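You operate a simulated robot arm through the tools that you are given. There is no shell and no other tool. Be economical: measure what you need, move in short steps, check, and stop when the job is done.

The job below is to be done with a simulated robot arm. You get a single attempt, and the scene is never put back.

JOB
On the baking worktop, make the orange wrap and the pad change places.

The check looks at the end state, three seconds after you hand in, the way a careful person would. Anything else that was tipped, shoved, dropped, spilled or broken makes it a failure.

ROBOT AND FRAMES
A 6-joint arm with a two-finger parallel gripper on a trunk, on a base that drives. Base frame: it is fixed to the floor where the robot stands at the start and does not move with it; the origin is under the middle of the robot, x ahead of it, y to its left, z up. Readings come in m, degrees, newtons and seconds.
Its first joint turns from -166.0 to 166.0 degrees. Payload 3.43 kg.
The tool frame sits at the grasp point between the pads (the TCP): z along the fingers, y along the line on which they close. The tips reach 0.034 m beyond it. The gripper opens to 0.128 m. The fingers are 0.024 m wide and 0.012 m thick; the gripper's body (0.048 by 0.13 m) begins 0.096 m behind the TCP.
Orientation is told as [roll, pitch, yaw] about the base's x, y, z axes, in that order, counted from this pose: with the fingers straight down and closing along the base's y, the tool's x points along the base's -x, its y along +y and its z along -z.

CONTROLS
- The arm moves only by the tool arm_command. Its argument "moves" is one flat list of numbers, 7 for each row, row after row: the turn, a rotation vector about the tool's x, y, z in degrees, then the shift along the tool's x, y, z in mm, then the opening, from 0 (shut) to 1 (fully open). In form: [ax, ay, az, x, y, z, fingers, ax, ay, az, x, y, z, fingers, ...]. A call has 1 to 8 rows; each row shifts and turns the commanded pose from where the row before left it, along the tool's axes as they then stand. Each row takes 0.2 s and may step no farther than 0.05 m and 8.6 degrees from the row before; otherwise, or with a gripper value out of range, the whole call is refused. A pose out of reach is approached as far as the arm can. The call stops where the force on the tool passes 40 N (or 10 N more than at its start, if that is more) or the arm is blocked; 0.2 s more then pass. The fingers move at their own pace (about 0.153 m/s each) and stop on an object; they squeeze with about 22 N. The grip force told is the motor's: it shows also when the fingers shut on nothing. Time passes only in rows, and 0.2 s behind the last, so rows that do not move let the fingers close. The reply holds the time, the measured pose of the TCP, the force on the tool along the base axes, the opening and the grip force, in the units named above and with some noise.
- Cameras (640 x 400 px; columns grow to the right, rows downward): "scene" is now at [0.1733, 0.209, 1.2244]; the picture's right is [-0.11, -0.99, -0.00], its down [-0.32, 0.04, -0.95] and it looks along [0.94, -0.10, -0.33] (base axes); focal length 289 px, centre (320, 200). "wrist" rides on the gripper at [-0.036, 0, -0.098] in the tool frame; the picture's right is [0.00, -1.00, 0.00], its down [0.97, 0.00, -0.24] and it looks along [0.24, 0.00, 0.97] (tool axes); focal length 218 px, centre (320, 200). There is no depth. A picture from a camera that has moved, and an enlarged one, comes with that camera's place and axes in the base frame and with its lens.
- camera(camera): a new picture of that camera. It takes no simulated time.
- steer(legs): drives the robot by 1 to 6 legs, each [ahead, left, turn to the left] in m, m and degrees, along the robot's own axes; the way and the turn of a leg run together, so that a leg with both is an arc; at most 1.5 m and 180 degrees a leg. The arm and the cameras ride along, it lands a little off, and it stops where it bumps. It gives what a move gives.
- head_to(pan, tilt): turns the head with the scene camera to pan (to the left, within 143 degrees either way) and tilt (down, from -29 to 69), counted from straight ahead of the robot. It gives what a move gives.
- enlarge(camera, box): a new picture of the part [left, top, right, bottom] of that camera's present view, enlarged. It takes no simulated time.
- hand_in(): hands the job in; it is judged then, once.

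Work in short steps. Places have to be worked out from the pictures, the camera data and where the tool is seen: move nearer, look again, correct. Check each grasp and each placing, and mend what went wrong. You have 165 turns and 120 pictures in all, those below and enlarged ones among them. Open the gripper and draw the arm clear of the work before you hand the job in, unless the task says otherwise; then end with one line.

The tools are called after "Request:" as a command line: name --argument value ..., lists and objects as JSON in quotes. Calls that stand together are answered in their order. arm_command: Moves the arm, as the interface text tells. Its arguments: {"type":"object","properties":{"moves":{"type":"array","items":{"type":"number"}}},"required":["moves"]} The other tools are called the same way: steer (legs) drives the base; head_to (pan, tilt) turns the head that bears the scene camera; camera (camera) takes a picture; enlarge (camera, box) takes an enlarged picture of a part of a camera's view; hand_in () hands the job in.

At the start:

```text
clock: 0.0
eef_pos: [0.7593, -0.2115, 1.1086]
tcp_rot: [0.0, -0.2, 0.1]
force: [-1.0, -0.4, -0.4]
width: 0.128
finger_force: 0.0
robot x, y, heading: [-0.0029, 0.0014, 0.1]
head pan, tilt: [-6.2, 19.0]
```

scene: 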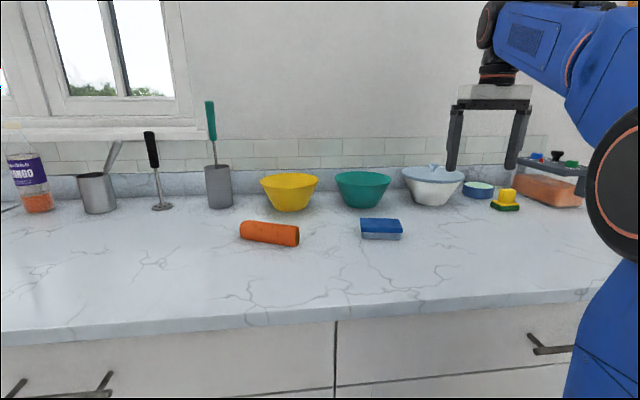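
wrist: 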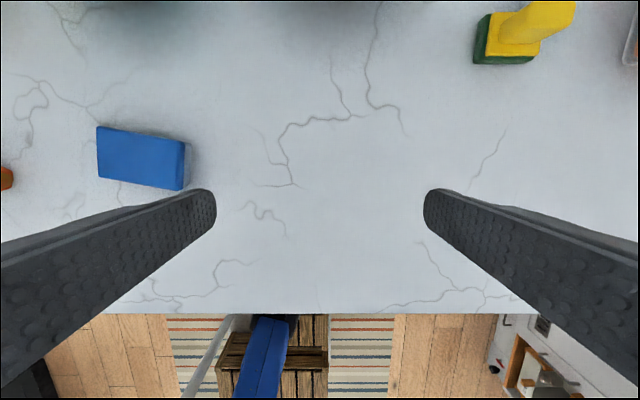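

The orange roll sits left of the blue block (likely the pad). I'll enlarge to confirm and locate them.

Request:
enlarge --camera "scene" --box '[220, 150, 420, 275]'

Request:
enlarge --camera "scene" --box '[400, 130, 600, 255]'

```text
3.20 times, centred on (320, 212) of scene
camera zoom: at [0.1733, 0.209, 1.2244], right [-0.11, -0.99, 0.0], down [-0.32, 0.04, -0.95], along [0.94, -0.1, -0.33], focal length 924 px, centre (320, 160)
```

zoom: 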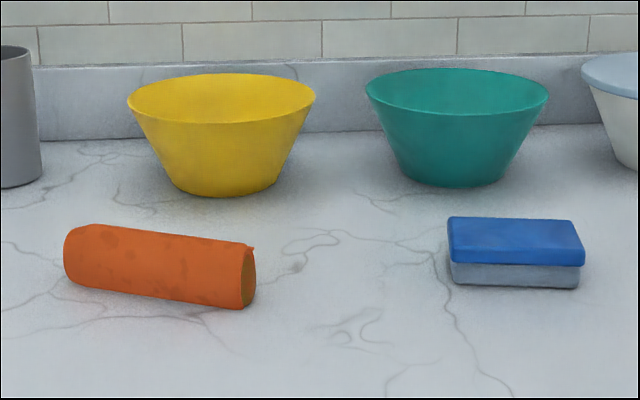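

```text
3.20 times, centred on (500, 192) of scene
camera zoom: at [0.1733, 0.209, 1.2244], right [-0.11, -0.99, 0.0], down [-0.32, 0.04, -0.95], along [0.94, -0.1, -0.33], focal length 924 px, centre (-256, 224)
```

zoom: 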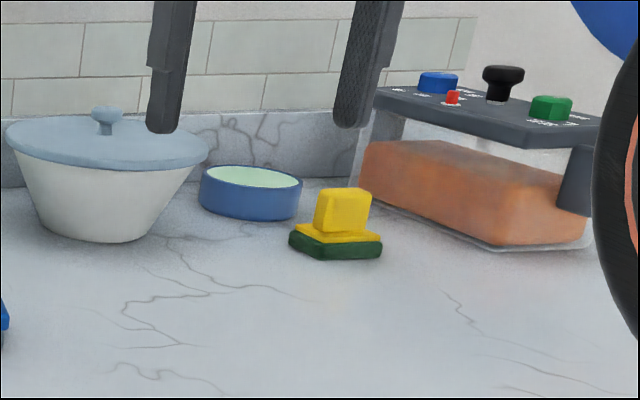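

The blue block is near (0.77, 0.0) and the orange roll near (0.76, 0.257). I'll move the wrist camera over between them, a bit higher.

Request:
arm_command --moves '[0, 0, 0, 0, 40, -10, 1, 0, 0, 0, 0, 44, -10, 1, 0, 0, 0, 0, 44, -10, 1, 0, 0, 0, 0, 44, -10, 1, 0, 0, 0, 0, 44, -10, 1, 0, 0, 0, 0, 44, -10, 1, 0, 0, 0, 0, 44, 0, 1, 0, 0, 0, 0, 36, 0, 1]'

Request:
camera --camera "wrist"

Request:
camera --camera "scene"

```text
clock: 1.8
eef_pos: [0.7575, 0.1262, 1.1651]
tcp_rot: [0.0, -0.5, 0.0]
force: [0.6, 0.2, 0.5]
width: 0.128
finger_force: 0.1
out of reach, approached as far as the arm can: row 7
robot x, y, heading: [0.0014, -0.0005, -0.0]
head pan, tilt: [-6.2, 19.0]
```

```text
115 pictures are left
camera wrist: at [0.7931, 0.1261, 1.2633], right [0.0, -1.0, 0.0], down [-0.97, 0.0, 0.23], along [-0.23, 0.0, -0.97], focal length 218 px, centre (320, 200)
```

wrist: 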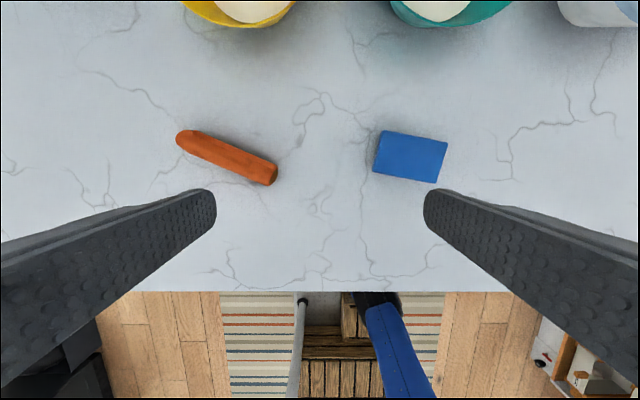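

```text
114 pictures are left
camera scene: at [0.1733, 0.2088, 1.2244], right [-0.11, -0.99, 0.0], down [-0.32, 0.04, -0.95], along [0.94, -0.1, -0.33], focal length 289 px, centre (320, 200)
```

scene: 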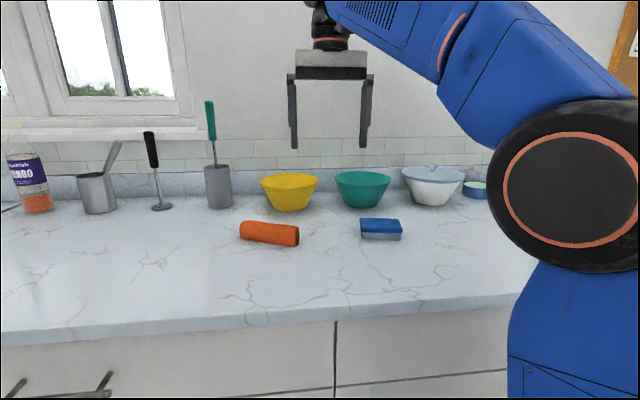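

Both objects are visible from above; I'll enlarge for outlines.

Request:
enlarge --camera "wrist" --box '[160, 80, 480, 280]'

```text
2.00 times, centred on (320, 180) of wrist
camera zoom: at [0.7931, 0.1261, 1.2633], right [0.0, -1.0, 0.0], down [-0.97, 0.0, 0.23], along [-0.23, 0.0, -0.97], focal length 436 px, centre (320, 240)
```

zoom: 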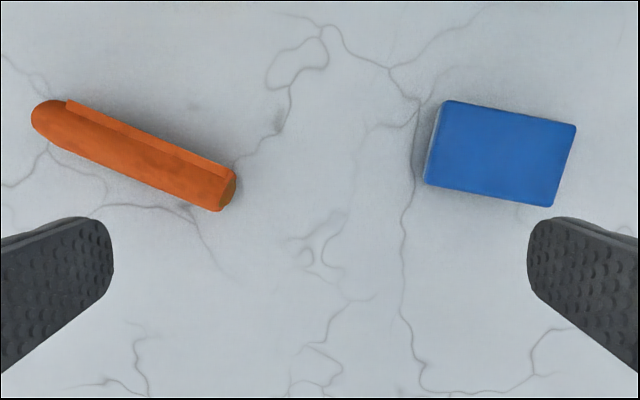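

The pad is centred about (0.780, 0.001), with its short side (58 mm) at about -10° from x. The wrap is centred about (0.780, 0.260), with its axis at about 67.5°. I'll move above the pad and turn the tool +80° so the fingers close along its short side.

Request:
arm_command --moves '[0, 0, 0, -8, -42, 20, 1, 0, 0, 0, -8, -42, 20, 1, 0, 0, 0, -7, -41, 20, 1, 0, 0, -8, 0, 0, 0, 1, 0, 0, -8, 0, 0, 0, 1, 0, 0, -8, 0, 0, 0, 1, 0, 0, -8, 0, 0, 0, 1, 0, 0, -8, 0, 0, 0, 1]'

Request:
arm_command --moves '[0, 0, -8, 0, 0, 0, 1, 0, 0, -8, 0, 0, 0, 1, 0, 0, -8, 0, 0, 0, 1, 0, 0, -8, 0, 0, 0, 1, 0, 0, -8, 0, 0, 0, 1]'

Request:
camera --camera "wrist"

```text
clock: 3.6
eef_pos: [0.7823, 0.0029, 1.1069]
tcp_rot: [-0.1, -0.1, 40.1]
force: [-0.5, 0.3, 0.4]
width: 0.128
finger_force: 0.0
robot x, y, heading: [-0.0003, 0.002, -0.0]
head pan, tilt: [-6.2, 19.0]
```

```text
clock: 4.8
eef_pos: [0.7813, 0.0031, 1.1074]
tcp_rot: [-0.1, 0.0, 80.0]
force: [0.5, -0.5, 0.2]
width: 0.1281
finger_force: 0.0
robot x, y, heading: [0.0004, 0.0015, -0.0]
head pan, tilt: [-6.2, 19.0]
```

```text
112 pictures are left
camera wrist: at [0.7877, 0.0381, 1.2048], right [0.99, -0.17, 0.0], down [-0.17, -0.96, 0.24], along [-0.04, -0.24, -0.97], focal length 218 px, centre (320, 200)
```

wrist: 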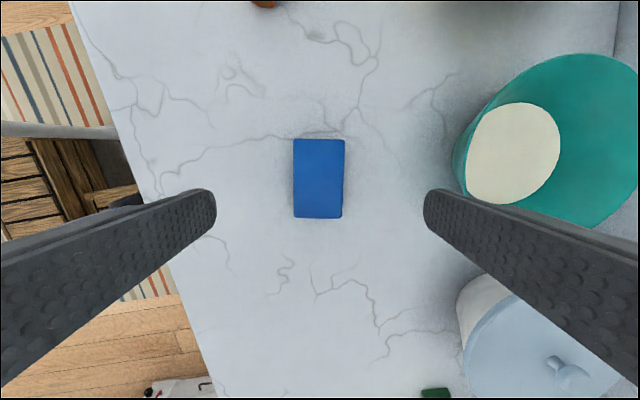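

The pad is centred and aligned under the tool, so I narrow the opening a little and descend to about z=0.965.

Request:
arm_command --moves '[0, 0, 0, 0, 0, 20, 0.7, 0, 0, 0, 0, 0, 35, 0.7, 0, 0, 0, 0, 0, 35, 0.7, 0, 0, 0, 0, 0, 30, 0.7, 0, 0, 0, 0, 0, 20, 0.7]'

Request:
camera --camera "wrist"

Request:
enlarge --camera "scene" --box '[280, 150, 480, 275]'

```text
clock: 6.0
eef_pos: [0.7808, 0.002, 0.9659]
tcp_rot: [-0.3, 0.0, 80.0]
force: [-0.6, -0.1, 0.5]
width: 0.0897
finger_force: 0.0
robot x, y, heading: [0.0015, 0.0008, -0.2]
head pan, tilt: [-6.2, 19.0]
```

```text
111 pictures are left
camera wrist: at [0.787, 0.0371, 1.0651], right [0.98, -0.17, 0.0], down [-0.17, -0.96, 0.24], along [-0.04, -0.24, -0.97], focal length 218 px, centre (320, 200)
```

wrist: 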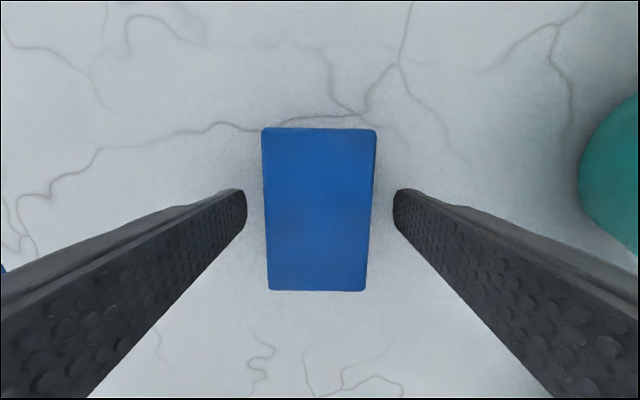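

```text
3.20 times, centred on (380, 212) of scene
camera zoom: at [0.1733, 0.209, 1.2244], right [-0.11, -0.99, 0.0], down [-0.32, 0.04, -0.95], along [0.94, -0.1, -0.33], focal length 924 px, centre (128, 160)
```

zoom: 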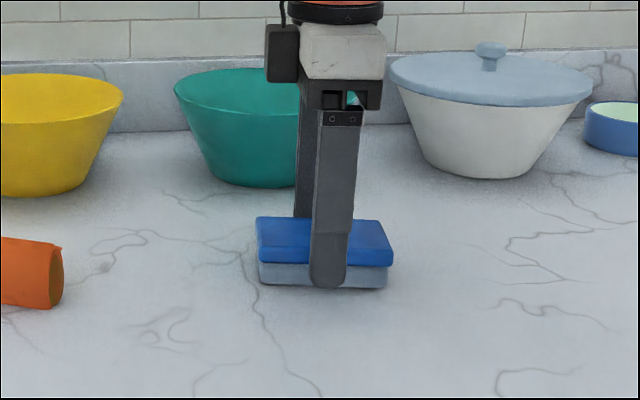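

The fingers straddle the pad well. Going 5 mm lower, closing, then lifting a bit.

Request:
arm_command --moves '[0, 0, 0, 0, 0, 5, 0.7, 0, 0, 0, 0, 0, 0, 0.45, 0, 0, 0, 0, 0, 0, 0.3, 0, 0, 0, 0, 0, 0, 0.3, 0, 0, 0, 0, 0, 0, 0.3]'

```text
clock: 7.2
eef_pos: [0.7804, 0.0023, 0.9625]
tcp_rot: [-0.1, 0.0, 80.0]
force: [-1.2, 0.8, 0.8]
width: 0.0593
finger_force: 21.9
robot x, y, heading: [-0.0013, -0.0024, 0.0]
head pan, tilt: [-6.2, 19.0]
```

Gripped at 59 mm. Lifting 60 mm and carrying it to a temporary spot at about (0.66, 0.13).

Request:
arm_command --moves '[0, 0, 0, 0, 0, -15, 0.3, 0, 0, 0, 0, 0, -30, 0.3, 0, 0, 0, 0, 0, -15, 0.3, 0, 0, 0, -26.3, 35.1, 0, 0.3, 0, 0, 0, -26.3, 35.1, 0, 0.3, 0, 0, 0, -26.3, 35.1, 0, 0.3, 0, 0, 0, -26.3, 35.1, 0, 0.3]'

Request:
camera --camera "scene"

```text
clock: 8.8
eef_pos: [0.6616, 0.1317, 1.0225]
tcp_rot: [-0.2, 0.0, 79.9]
force: [-0.3, 0.0, -1.8]
width: 0.0593
finger_force: 22.2
robot x, y, heading: [0.0031, 0.0034, 0.2]
head pan, tilt: [-6.2, 19.0]
```

```text
109 pictures are left
camera scene: at [0.1736, 0.209, 1.2243], right [-0.11, -0.99, 0.0], down [-0.32, 0.04, -0.95], along [0.94, -0.1, -0.33], focal length 289 px, centre (320, 200)
```

scene: 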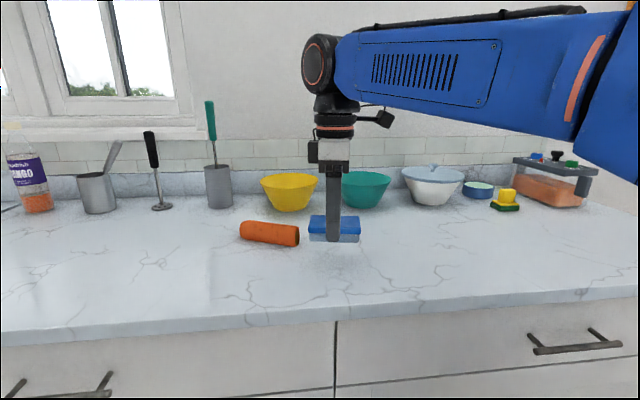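

Held level and clear of everything. Lowering it 58 mm, then the last part slowly.

Request:
arm_command --moves '[0, 0, 0, 0, 0, 35, 0.3, 0, 0, 0, 0, 0, 20, 0.3, 0, 0, 0, 0, 0, 4, 0.3, 0, 0, 0, 0, 0, 0, 0.3]'

```text
clock: 9.8
eef_pos: [0.6614, 0.1313, 0.9631]
tcp_rot: [0.0, 0.0, 80.0]
force: [0.9, 0.2, -1.6]
width: 0.0593
finger_force: 22.0
robot x, y, heading: [0.0015, 0.0021, 0.0]
head pan, tilt: [-6.2, 19.0]
```

It still carries the weight, about 1 mm up. Lowering 1 mm and releasing.

Request:
arm_command --moves '[0, 0, 0, 0, 0, 1, 0.3, 0, 0, 0, 0, 0, 0, 0.3, 0, 0, 0, 0, 0, 0, 0.6, 0, 0, 0, 0, 0, 0, 0.6, 0, 0, 0, 0, 0, -30, 0.6, 0, 0, 0, 0, 0, -40, 0.6, 0, 0, 0, 0, 0, -40, 0.6]'

Request:
camera --camera "wrist"

```text
clock: 11.4
eef_pos: [0.6605, 0.1314, 1.0722]
tcp_rot: [-0.1, 0.0, 80.0]
force: [-0.6, -0.2, -0.1]
width: 0.0769
finger_force: 0.0
robot x, y, heading: [0.0014, -0.0009, -0.1]
head pan, tilt: [-6.2, 19.0]
```

```text
108 pictures are left
camera wrist: at [0.6667, 0.166, 1.1698], right [0.98, -0.17, 0.0], down [-0.17, -0.96, 0.24], along [-0.04, -0.24, -0.97], focal length 218 px, centre (320, 200)
```

wrist: 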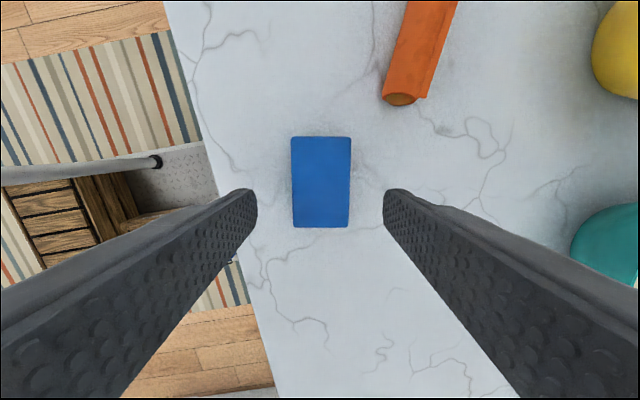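

The pad is parked. Moving over the wrap and turning to 67.5°.

Request:
arm_command --moves '[0, 0, 0, -37, -24, -5, 0.7, 0, 0, 0, -37, -24, -5, 0.7, 0, 0, 0, -37, -24, -5, 0.7, 0, 0, 0, -37, -24, 0, 0.7, 0, 0, 6.25, 0, 0, 0, 0.7, 0, 0, 6.25, 0, 0, 0, 0.7]'

Request:
camera --camera "wrist"

```text
clock: 12.8
eef_pos: [0.7816, 0.261, 1.0867]
tcp_rot: [-0.1, -0.1, 67.5]
force: [-0.1, 0.1, -0.2]
width: 0.0896
finger_force: 0.1
robot x, y, heading: [0.0005, 0.002, -0.0]
head pan, tilt: [-6.2, 19.0]
```

```text
107 pictures are left
camera wrist: at [0.7954, 0.2938, 1.1849], right [0.92, -0.38, 0.0], down [-0.37, -0.9, 0.24], along [-0.09, -0.22, -0.97], focal length 218 px, centre (320, 200)
```

wrist: 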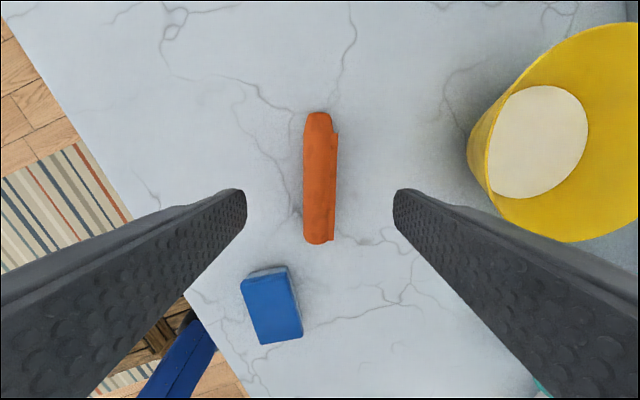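

The wrap is centred and aligned. Descending to z≈0.961.

Request:
arm_command --moves '[0, 0, 0, 0, 0, 40, 0.6, 0, 0, 0, 0, 0, 40, 0.6, 0, 0, 0, 0, 0, 30, 0.6, 0, 0, 0, 0, 0, 16, 0.6]'

Request:
camera --camera "wrist"

Request:
enlarge --camera "scene" --box '[200, 150, 400, 275]'

```text
clock: 13.8
eef_pos: [0.7811, 0.2587, 0.9591]
tcp_rot: [0.0, -0.1, 67.5]
force: [-0.6, -0.3, 0.2]
width: 0.0767
finger_force: 0.1
robot x, y, heading: [-0.0001, 0.0039, 0.3]
head pan, tilt: [-6.2, 19.0]
```

```text
106 pictures are left
camera wrist: at [0.7942, 0.2923, 1.0585], right [0.92, -0.38, 0.0], down [-0.37, -0.9, 0.24], along [-0.09, -0.22, -0.97], focal length 218 px, centre (320, 200)
```

wrist: 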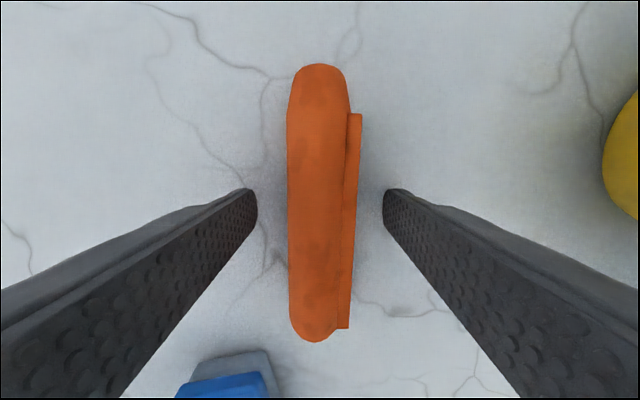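

```text
3.20 times, centred on (300, 212) of scene
camera zoom: at [0.1733, 0.2091, 1.2243], right [-0.11, -0.99, 0.0], down [-0.32, 0.04, -0.95], along [0.94, -0.1, -0.33], focal length 924 px, centre (384, 160)
```

zoom: 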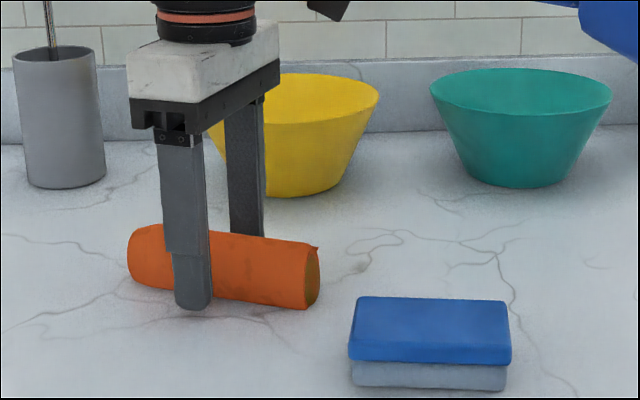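

Well straddled; closing.

Request:
arm_command --moves '[0, 0, 0, 0, 0, 0, 0.45, 0, 0, 0, 0, 0, 0, 0.35, 0, 0, 0, 0, 0, 0, 0.25, 0, 0, 0, 0, 0, 0, 0.2, 0, 0, 0, 0, 0, 0, 0.2]'

```text
clock: 15.0
eef_pos: [0.7808, 0.2593, 0.9615]
tcp_rot: [-0.2, -0.2, 67.4]
force: [1.1, 0.1, 1.0]
width: 0.0531
finger_force: 22.0
robot x, y, heading: [-0.0004, -0.0037, 0.1]
head pan, tilt: [-6.2, 19.0]
```

Gripped at 53 mm. Lifting a bit and checking.

Request:
arm_command --moves '[0, 0, 0, 0, 0, -15, 0.2, 0, 0, 0, 0, 0, -30, 0.2, 0, 0, 0, 0, 0, -30, 0.2]'

Request:
camera --camera "wrist"

Request:
camera --camera "scene"

```text
clock: 15.8
eef_pos: [0.7828, 0.2586, 1.0353]
tcp_rot: [0.0, 0.0, 67.6]
force: [-0.2, -0.8, -1.2]
width: 0.053
finger_force: 22.3
robot x, y, heading: [0.0023, -0.0011, 0.2]
head pan, tilt: [-6.2, 19.0]
```

```text
104 pictures are left
camera wrist: at [0.7962, 0.2918, 1.1336], right [0.92, -0.38, 0.0], down [-0.37, -0.9, 0.24], along [-0.09, -0.22, -0.97], focal length 218 px, centre (320, 200)
```

wrist: 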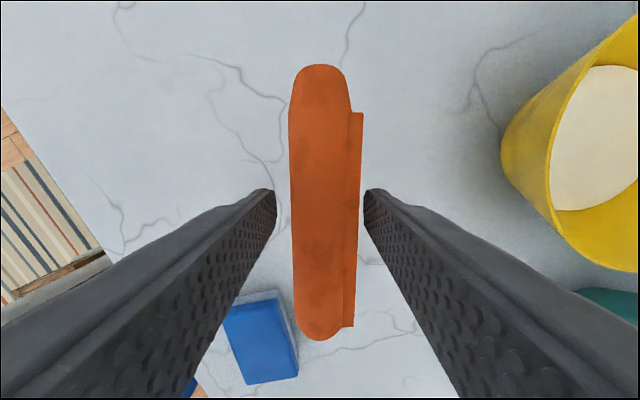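

```text
103 pictures are left
camera scene: at [0.1734, 0.2091, 1.2243], right [-0.11, -0.99, 0.0], down [-0.32, 0.04, -0.95], along [0.94, -0.1, -0.33], focal length 289 px, centre (320, 200)
```

scene: 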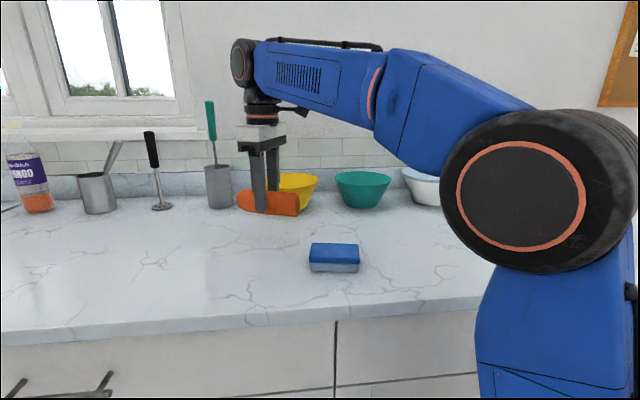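

Held firmly and level. Carrying it to (0.780, 0.001).

Request:
arm_command --moves '[0, 0, 0, 39.7, -16.4, 0, 0.2, 0, 0, 0, 39.7, -16.4, 0, 0.2, 0, 0, 0, 39.7, -16.4, 0, 0.2, 0, 0, 0, 39.7, -16.4, 0, 0.2, 0, 0, 0, 39.7, -16.4, 0, 0.2, 0, 0, 0, 39.7, -16.4, 0, 0.2]'

Request:
camera --camera "scene"

```text
clock: 17.2
eef_pos: [0.7824, 0.0031, 1.0345]
tcp_rot: [-0.2, 0.0, 67.6]
force: [0.6, 0.8, -1.2]
width: 0.0532
finger_force: 22.1
robot x, y, heading: [-0.0014, -0.0017, -0.3]
head pan, tilt: [-6.2, 19.0]
```

```text
102 pictures are left
camera scene: at [0.1733, 0.2092, 1.2243], right [-0.11, -0.99, 0.0], down [-0.32, 0.04, -0.95], along [0.94, -0.1, -0.33], focal length 289 px, centre (320, 200)
```

scene: 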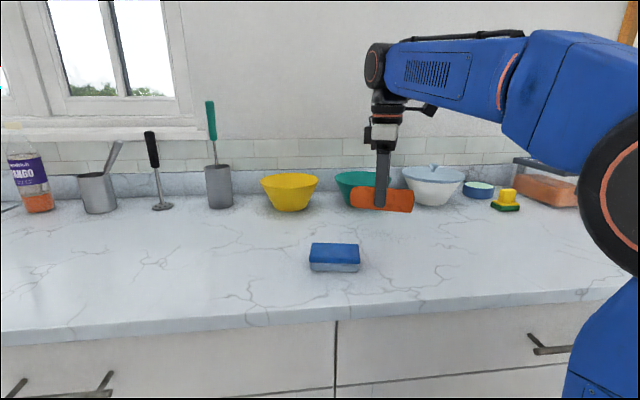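

Over the old pad place. Lowering by 74 mm to just above contact.

Request:
arm_command --moves '[0, 0, 0, 0, 0, 35, 0.2, 0, 0, 0, 0, 0, 30, 0.2, 0, 0, 0, 0, 0, 7, 0.2, 0, 0, 0, 0, 0, 2, 0.2, 0, 0, 0, 0, 0, 0, 0.2]'

Request:
enlarge --camera "scene" --box '[300, 150, 500, 275]'

```text
clock: 18.4
eef_pos: [0.7818, 0.0026, 0.9626]
tcp_rot: [-0.2, 0.0, 67.4]
force: [-1.4, -3.7, 11.2]
width: 0.0529
finger_force: 22.2
robot x, y, heading: [-0.002, 0.0015, -0.2]
head pan, tilt: [-6.2, 19.0]
```

```text
3.20 times, centred on (400, 212) of scene
camera zoom: at [0.173, 0.2089, 1.2244], right [-0.11, -0.99, 0.0], down [-0.32, 0.04, -0.95], along [0.94, -0.1, -0.33], focal length 924 px, centre (64, 160)
```

zoom: 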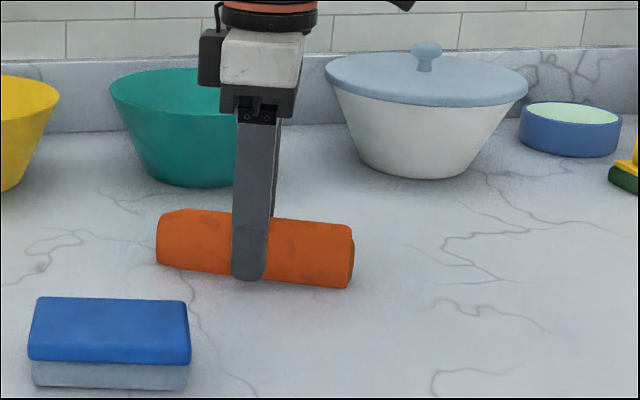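

It has touched down (11 N). Backing off 1 mm and opening gently, then checking before retreating.

Request:
arm_command --moves '[0, 0, 0, 0, 0, -1, 0.2, 0, 0, 0, 0, 0, 0, 0.43, 0, 0, 0, 0, 0, 0, 0.5, 0, 0, 0, 0, 0, 0, 0.6, 0, 0, 0, 0, 0, 0, 0.6]'

Request:
camera --camera "wrist"

```text
clock: 19.6
eef_pos: [0.7828, 0.0022, 0.962]
tcp_rot: [0.0, -0.1, 67.6]
force: [0.4, 1.4, -0.7]
width: 0.0767
finger_force: 0.0
robot x, y, heading: [-0.0, 0.0, -0.2]
head pan, tilt: [-6.2, 19.0]
```

```text
100 pictures are left
camera wrist: at [0.7954, 0.0358, 1.0607], right [0.92, -0.38, 0.0], down [-0.37, -0.9, 0.24], along [-0.09, -0.22, -0.97], focal length 218 px, centre (320, 200)
```

wrist: 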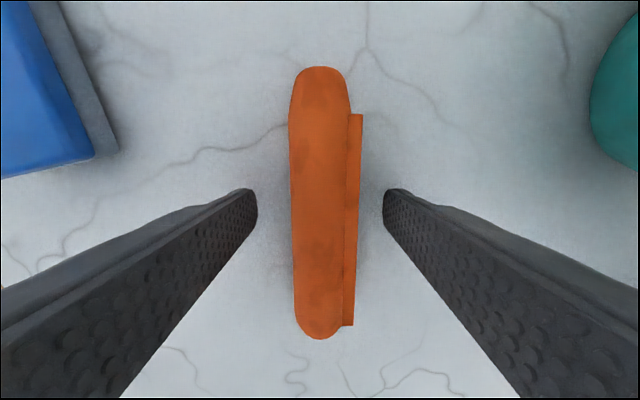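

The wrap is resting stably. Retreating up, then over the parked pad at yaw 80°.

Request:
arm_command --moves '[0, 0, 0, 0, 0, -30, 0.6, 0, 0, 0, 0, 0, -40, 0.7, 0, 0, 0, -18.2, 40.3, -10, 0.7, 0, 0, 0, -18.2, 40.3, 0, 0.7, 0, 0, 0, -18.2, 40.3, 0, 0.7, 0, 0, 0, -18.2, 40.3, 0, 0.7, 0, 0, -6.25, 0, 0, 0, 0.7, 0, 0, -6.25, 0, 0, 0, 0.7]'

Request:
camera --camera "wrist"

```text
clock: 21.4
eef_pos: [0.6609, 0.131, 1.0427]
tcp_rot: [-0.1, 0.0, 80.1]
force: [0.0, -0.3, 0.1]
width: 0.0896
finger_force: 0.0
robot x, y, heading: [-0.0031, -0.002, -0.1]
head pan, tilt: [-6.2, 19.0]
```

```text
99 pictures are left
camera wrist: at [0.6666, 0.1663, 1.141], right [0.99, -0.17, 0.0], down [-0.17, -0.96, 0.24], along [-0.04, -0.24, -0.97], focal length 218 px, centre (320, 200)
```

wrist: 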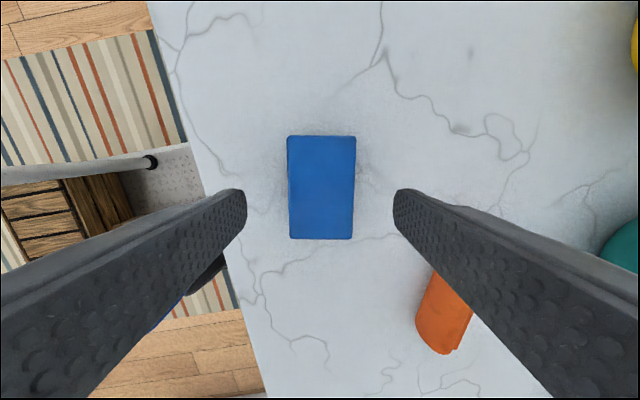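

Centred on the pad with clearance. Descending 80 mm and closing.

Request:
arm_command --moves '[0, 0, 0, 0, 0, 40, 0.7, 0, 0, 0, 0, 0, 30, 0.7, 0, 0, 0, 0, 0, 10, 0.7, 0, 0, 0, 0, 0, 0, 0.45, 0, 0, 0, 0, 0, 0, 0.3, 0, 0, 0, 0, 0, 0, 0.3, 0, 0, 0, 0, 0, 0, 0.3]'

```text
clock: 23.0
eef_pos: [0.6608, 0.1323, 0.9608]
tcp_rot: [-0.1, 0.0, 80.1]
force: [-0.1, 0.3, 0.0]
width: 0.0595
finger_force: 22.3
robot x, y, heading: [-0.0029, -0.0004, -0.2]
head pan, tilt: [-6.2, 19.0]
```

Gripped at 59.5 mm. Lifting and carrying to (0.780, 0.260).

Request:
arm_command --moves '[0, 0, 0, 0, 0, -15, 0.3, 0, 0, 0, 0, 0, -30, 0.3, 0, 0, 0, 0, 0, -15, 0.3, 0, 0, 0, -36.9, -23.9, 0, 0.3, 0, 0, 0, -36.9, -23.9, 0, 0.3, 0, 0, 0, -36.9, -23.9, 0, 0.3, 0, 0, 0, -36.9, -23.9, 0, 0.3]'

Request:
camera --camera "scene"

```text
clock: 24.6
eef_pos: [0.7813, 0.2618, 1.0231]
tcp_rot: [-0.2, -0.1, 80.0]
force: [-0.1, 0.6, 0.4]
width: 0.0595
finger_force: 22.4
robot x, y, heading: [-0.0006, -0.0019, -0.1]
head pan, tilt: [-6.2, 19.0]
```

```text
98 pictures are left
camera scene: at [0.173, 0.2087, 1.2244], right [-0.11, -0.99, 0.0], down [-0.32, 0.04, -0.95], along [0.94, -0.1, -0.33], focal length 289 px, centre (320, 200)
```

scene: 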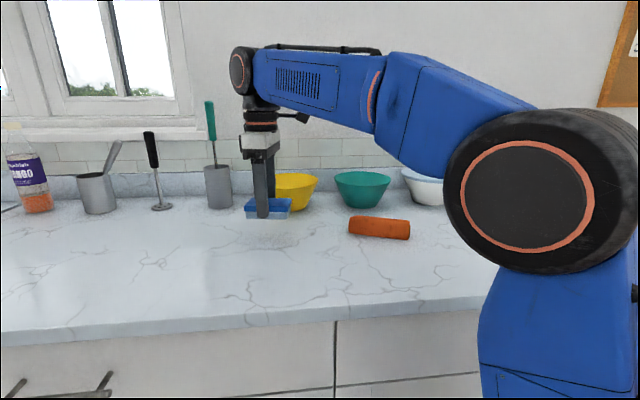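

Pad is over the wrap's old spot. Lowering 60 mm.

Request:
arm_command --moves '[0, 0, 0, 0, 0, 35, 0.3, 0, 0, 0, 0, 0, 20, 0.3, 0, 0, 0, 0, 0, 5, 0.3, 0, 0, 0, 0, 0, 0.5, 0.3, 0, 0, 0, 0, 0, 0, 0.3]'

```text
clock: 25.8
eef_pos: [0.7814, 0.2604, 0.9611]
tcp_rot: [-0.1, 0.1, 79.9]
force: [-0.2, 0.1, -2.0]
width: 0.0593
finger_force: 22.0
robot x, y, heading: [0.0024, -0.002, -0.2]
head pan, tilt: [-6.2, 19.0]
```

Nearly down; lowering 1 mm more, releasing and withdrawing.

Request:
arm_command --moves '[0, 0, 0, 0, 0, 1, 0.3, 0, 0, 0, 0, 0, 0, 0.3, 0, 0, 0, 0, 0, 0, 0.6, 0, 0, 0, 0, 0, 0, 0.65, 0, 0, 0, 0, 0, -30, 0.65, 0, 0, 0, 0, 0, -40, 0.65, 0, 0, 0, 0, 0, -40, 0.65, 0, 0, 0, 0, 0, -20, 0.65]'

Request:
camera --camera "wrist"

Request:
camera --camera "scene"

```text
clock: 27.6
eef_pos: [0.7805, 0.2594, 1.0896]
tcp_rot: [-0.1, 0.0, 80.0]
force: [0.1, 0.4, 0.5]
width: 0.0833
finger_force: 0.0
robot x, y, heading: [0.0031, 0.0005, -0.1]
head pan, tilt: [-6.2, 19.0]
```

```text
97 pictures are left
camera wrist: at [0.786, 0.2949, 1.1873], right [0.98, -0.17, 0.0], down [-0.17, -0.96, 0.24], along [-0.04, -0.24, -0.97], focal length 218 px, centre (320, 200)
```

wrist: 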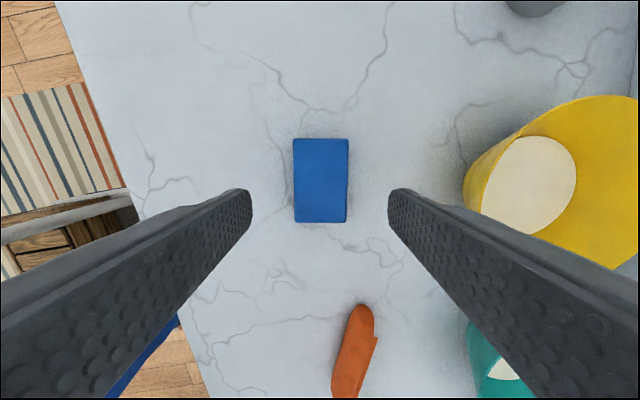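

```text
96 pictures are left
camera scene: at [0.1733, 0.2091, 1.2243], right [-0.11, -0.99, 0.0], down [-0.32, 0.04, -0.95], along [0.94, -0.1, -0.33], focal length 289 px, centre (320, 200)
```

scene: 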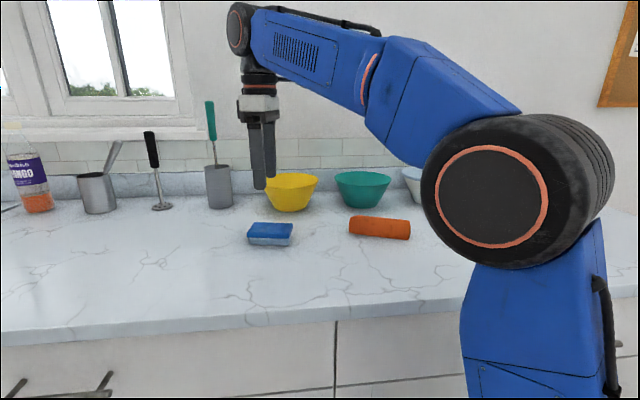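

Both are swapped and resting flat. Drawing the arm back clear at height and opening, then a last look.

Request:
arm_command --moves '[0, 0, 0, 0, 0, -30, 0.7, 0, 0, 0, 15, 40, 0, 1, 0, 0, 0, 15, 40, 0, 1, 0, 0, 0, 15, 40, 0, 1, 0, 0, 0, 15, 40, 0, 1, 0, 0, 0, 15, 40, 0, 1]'

Request:
camera --camera "scene"

```text
clock: 29.0
eef_pos: [0.5688, 0.2185, 1.119]
tcp_rot: [-0.2, 0.0, 80.0]
force: [0.4, -0.2, -0.7]
width: 0.1277
finger_force: 0.1
robot x, y, heading: [-0.0027, 0.0024, 0.1]
head pan, tilt: [-6.2, 19.0]
```

```text
95 pictures are left
camera scene: at [0.1736, 0.2093, 1.2243], right [-0.11, -0.99, 0.0], down [-0.32, 0.04, -0.95], along [0.94, -0.1, -0.33], focal length 289 px, centre (320, 200)
```

scene: 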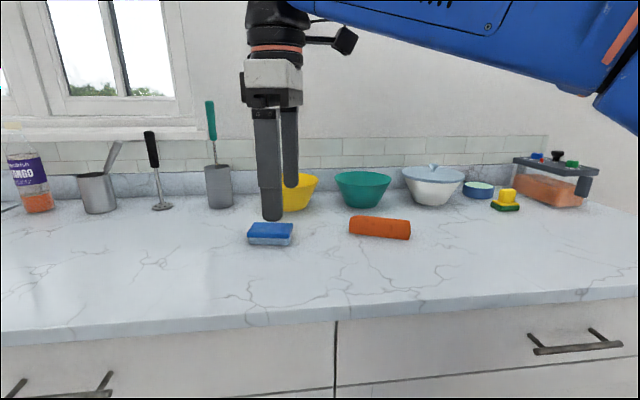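

The picture shows the two swapped, everything else where it was, and the arm clear with the gripper open. Handing in.

Request:
hand_in

```text
The job is handed in.
```

The orange wrap and the blue pad have changed places, taking the blue-and-grey block as the pad; nothing else was moved, and the job is handed in.
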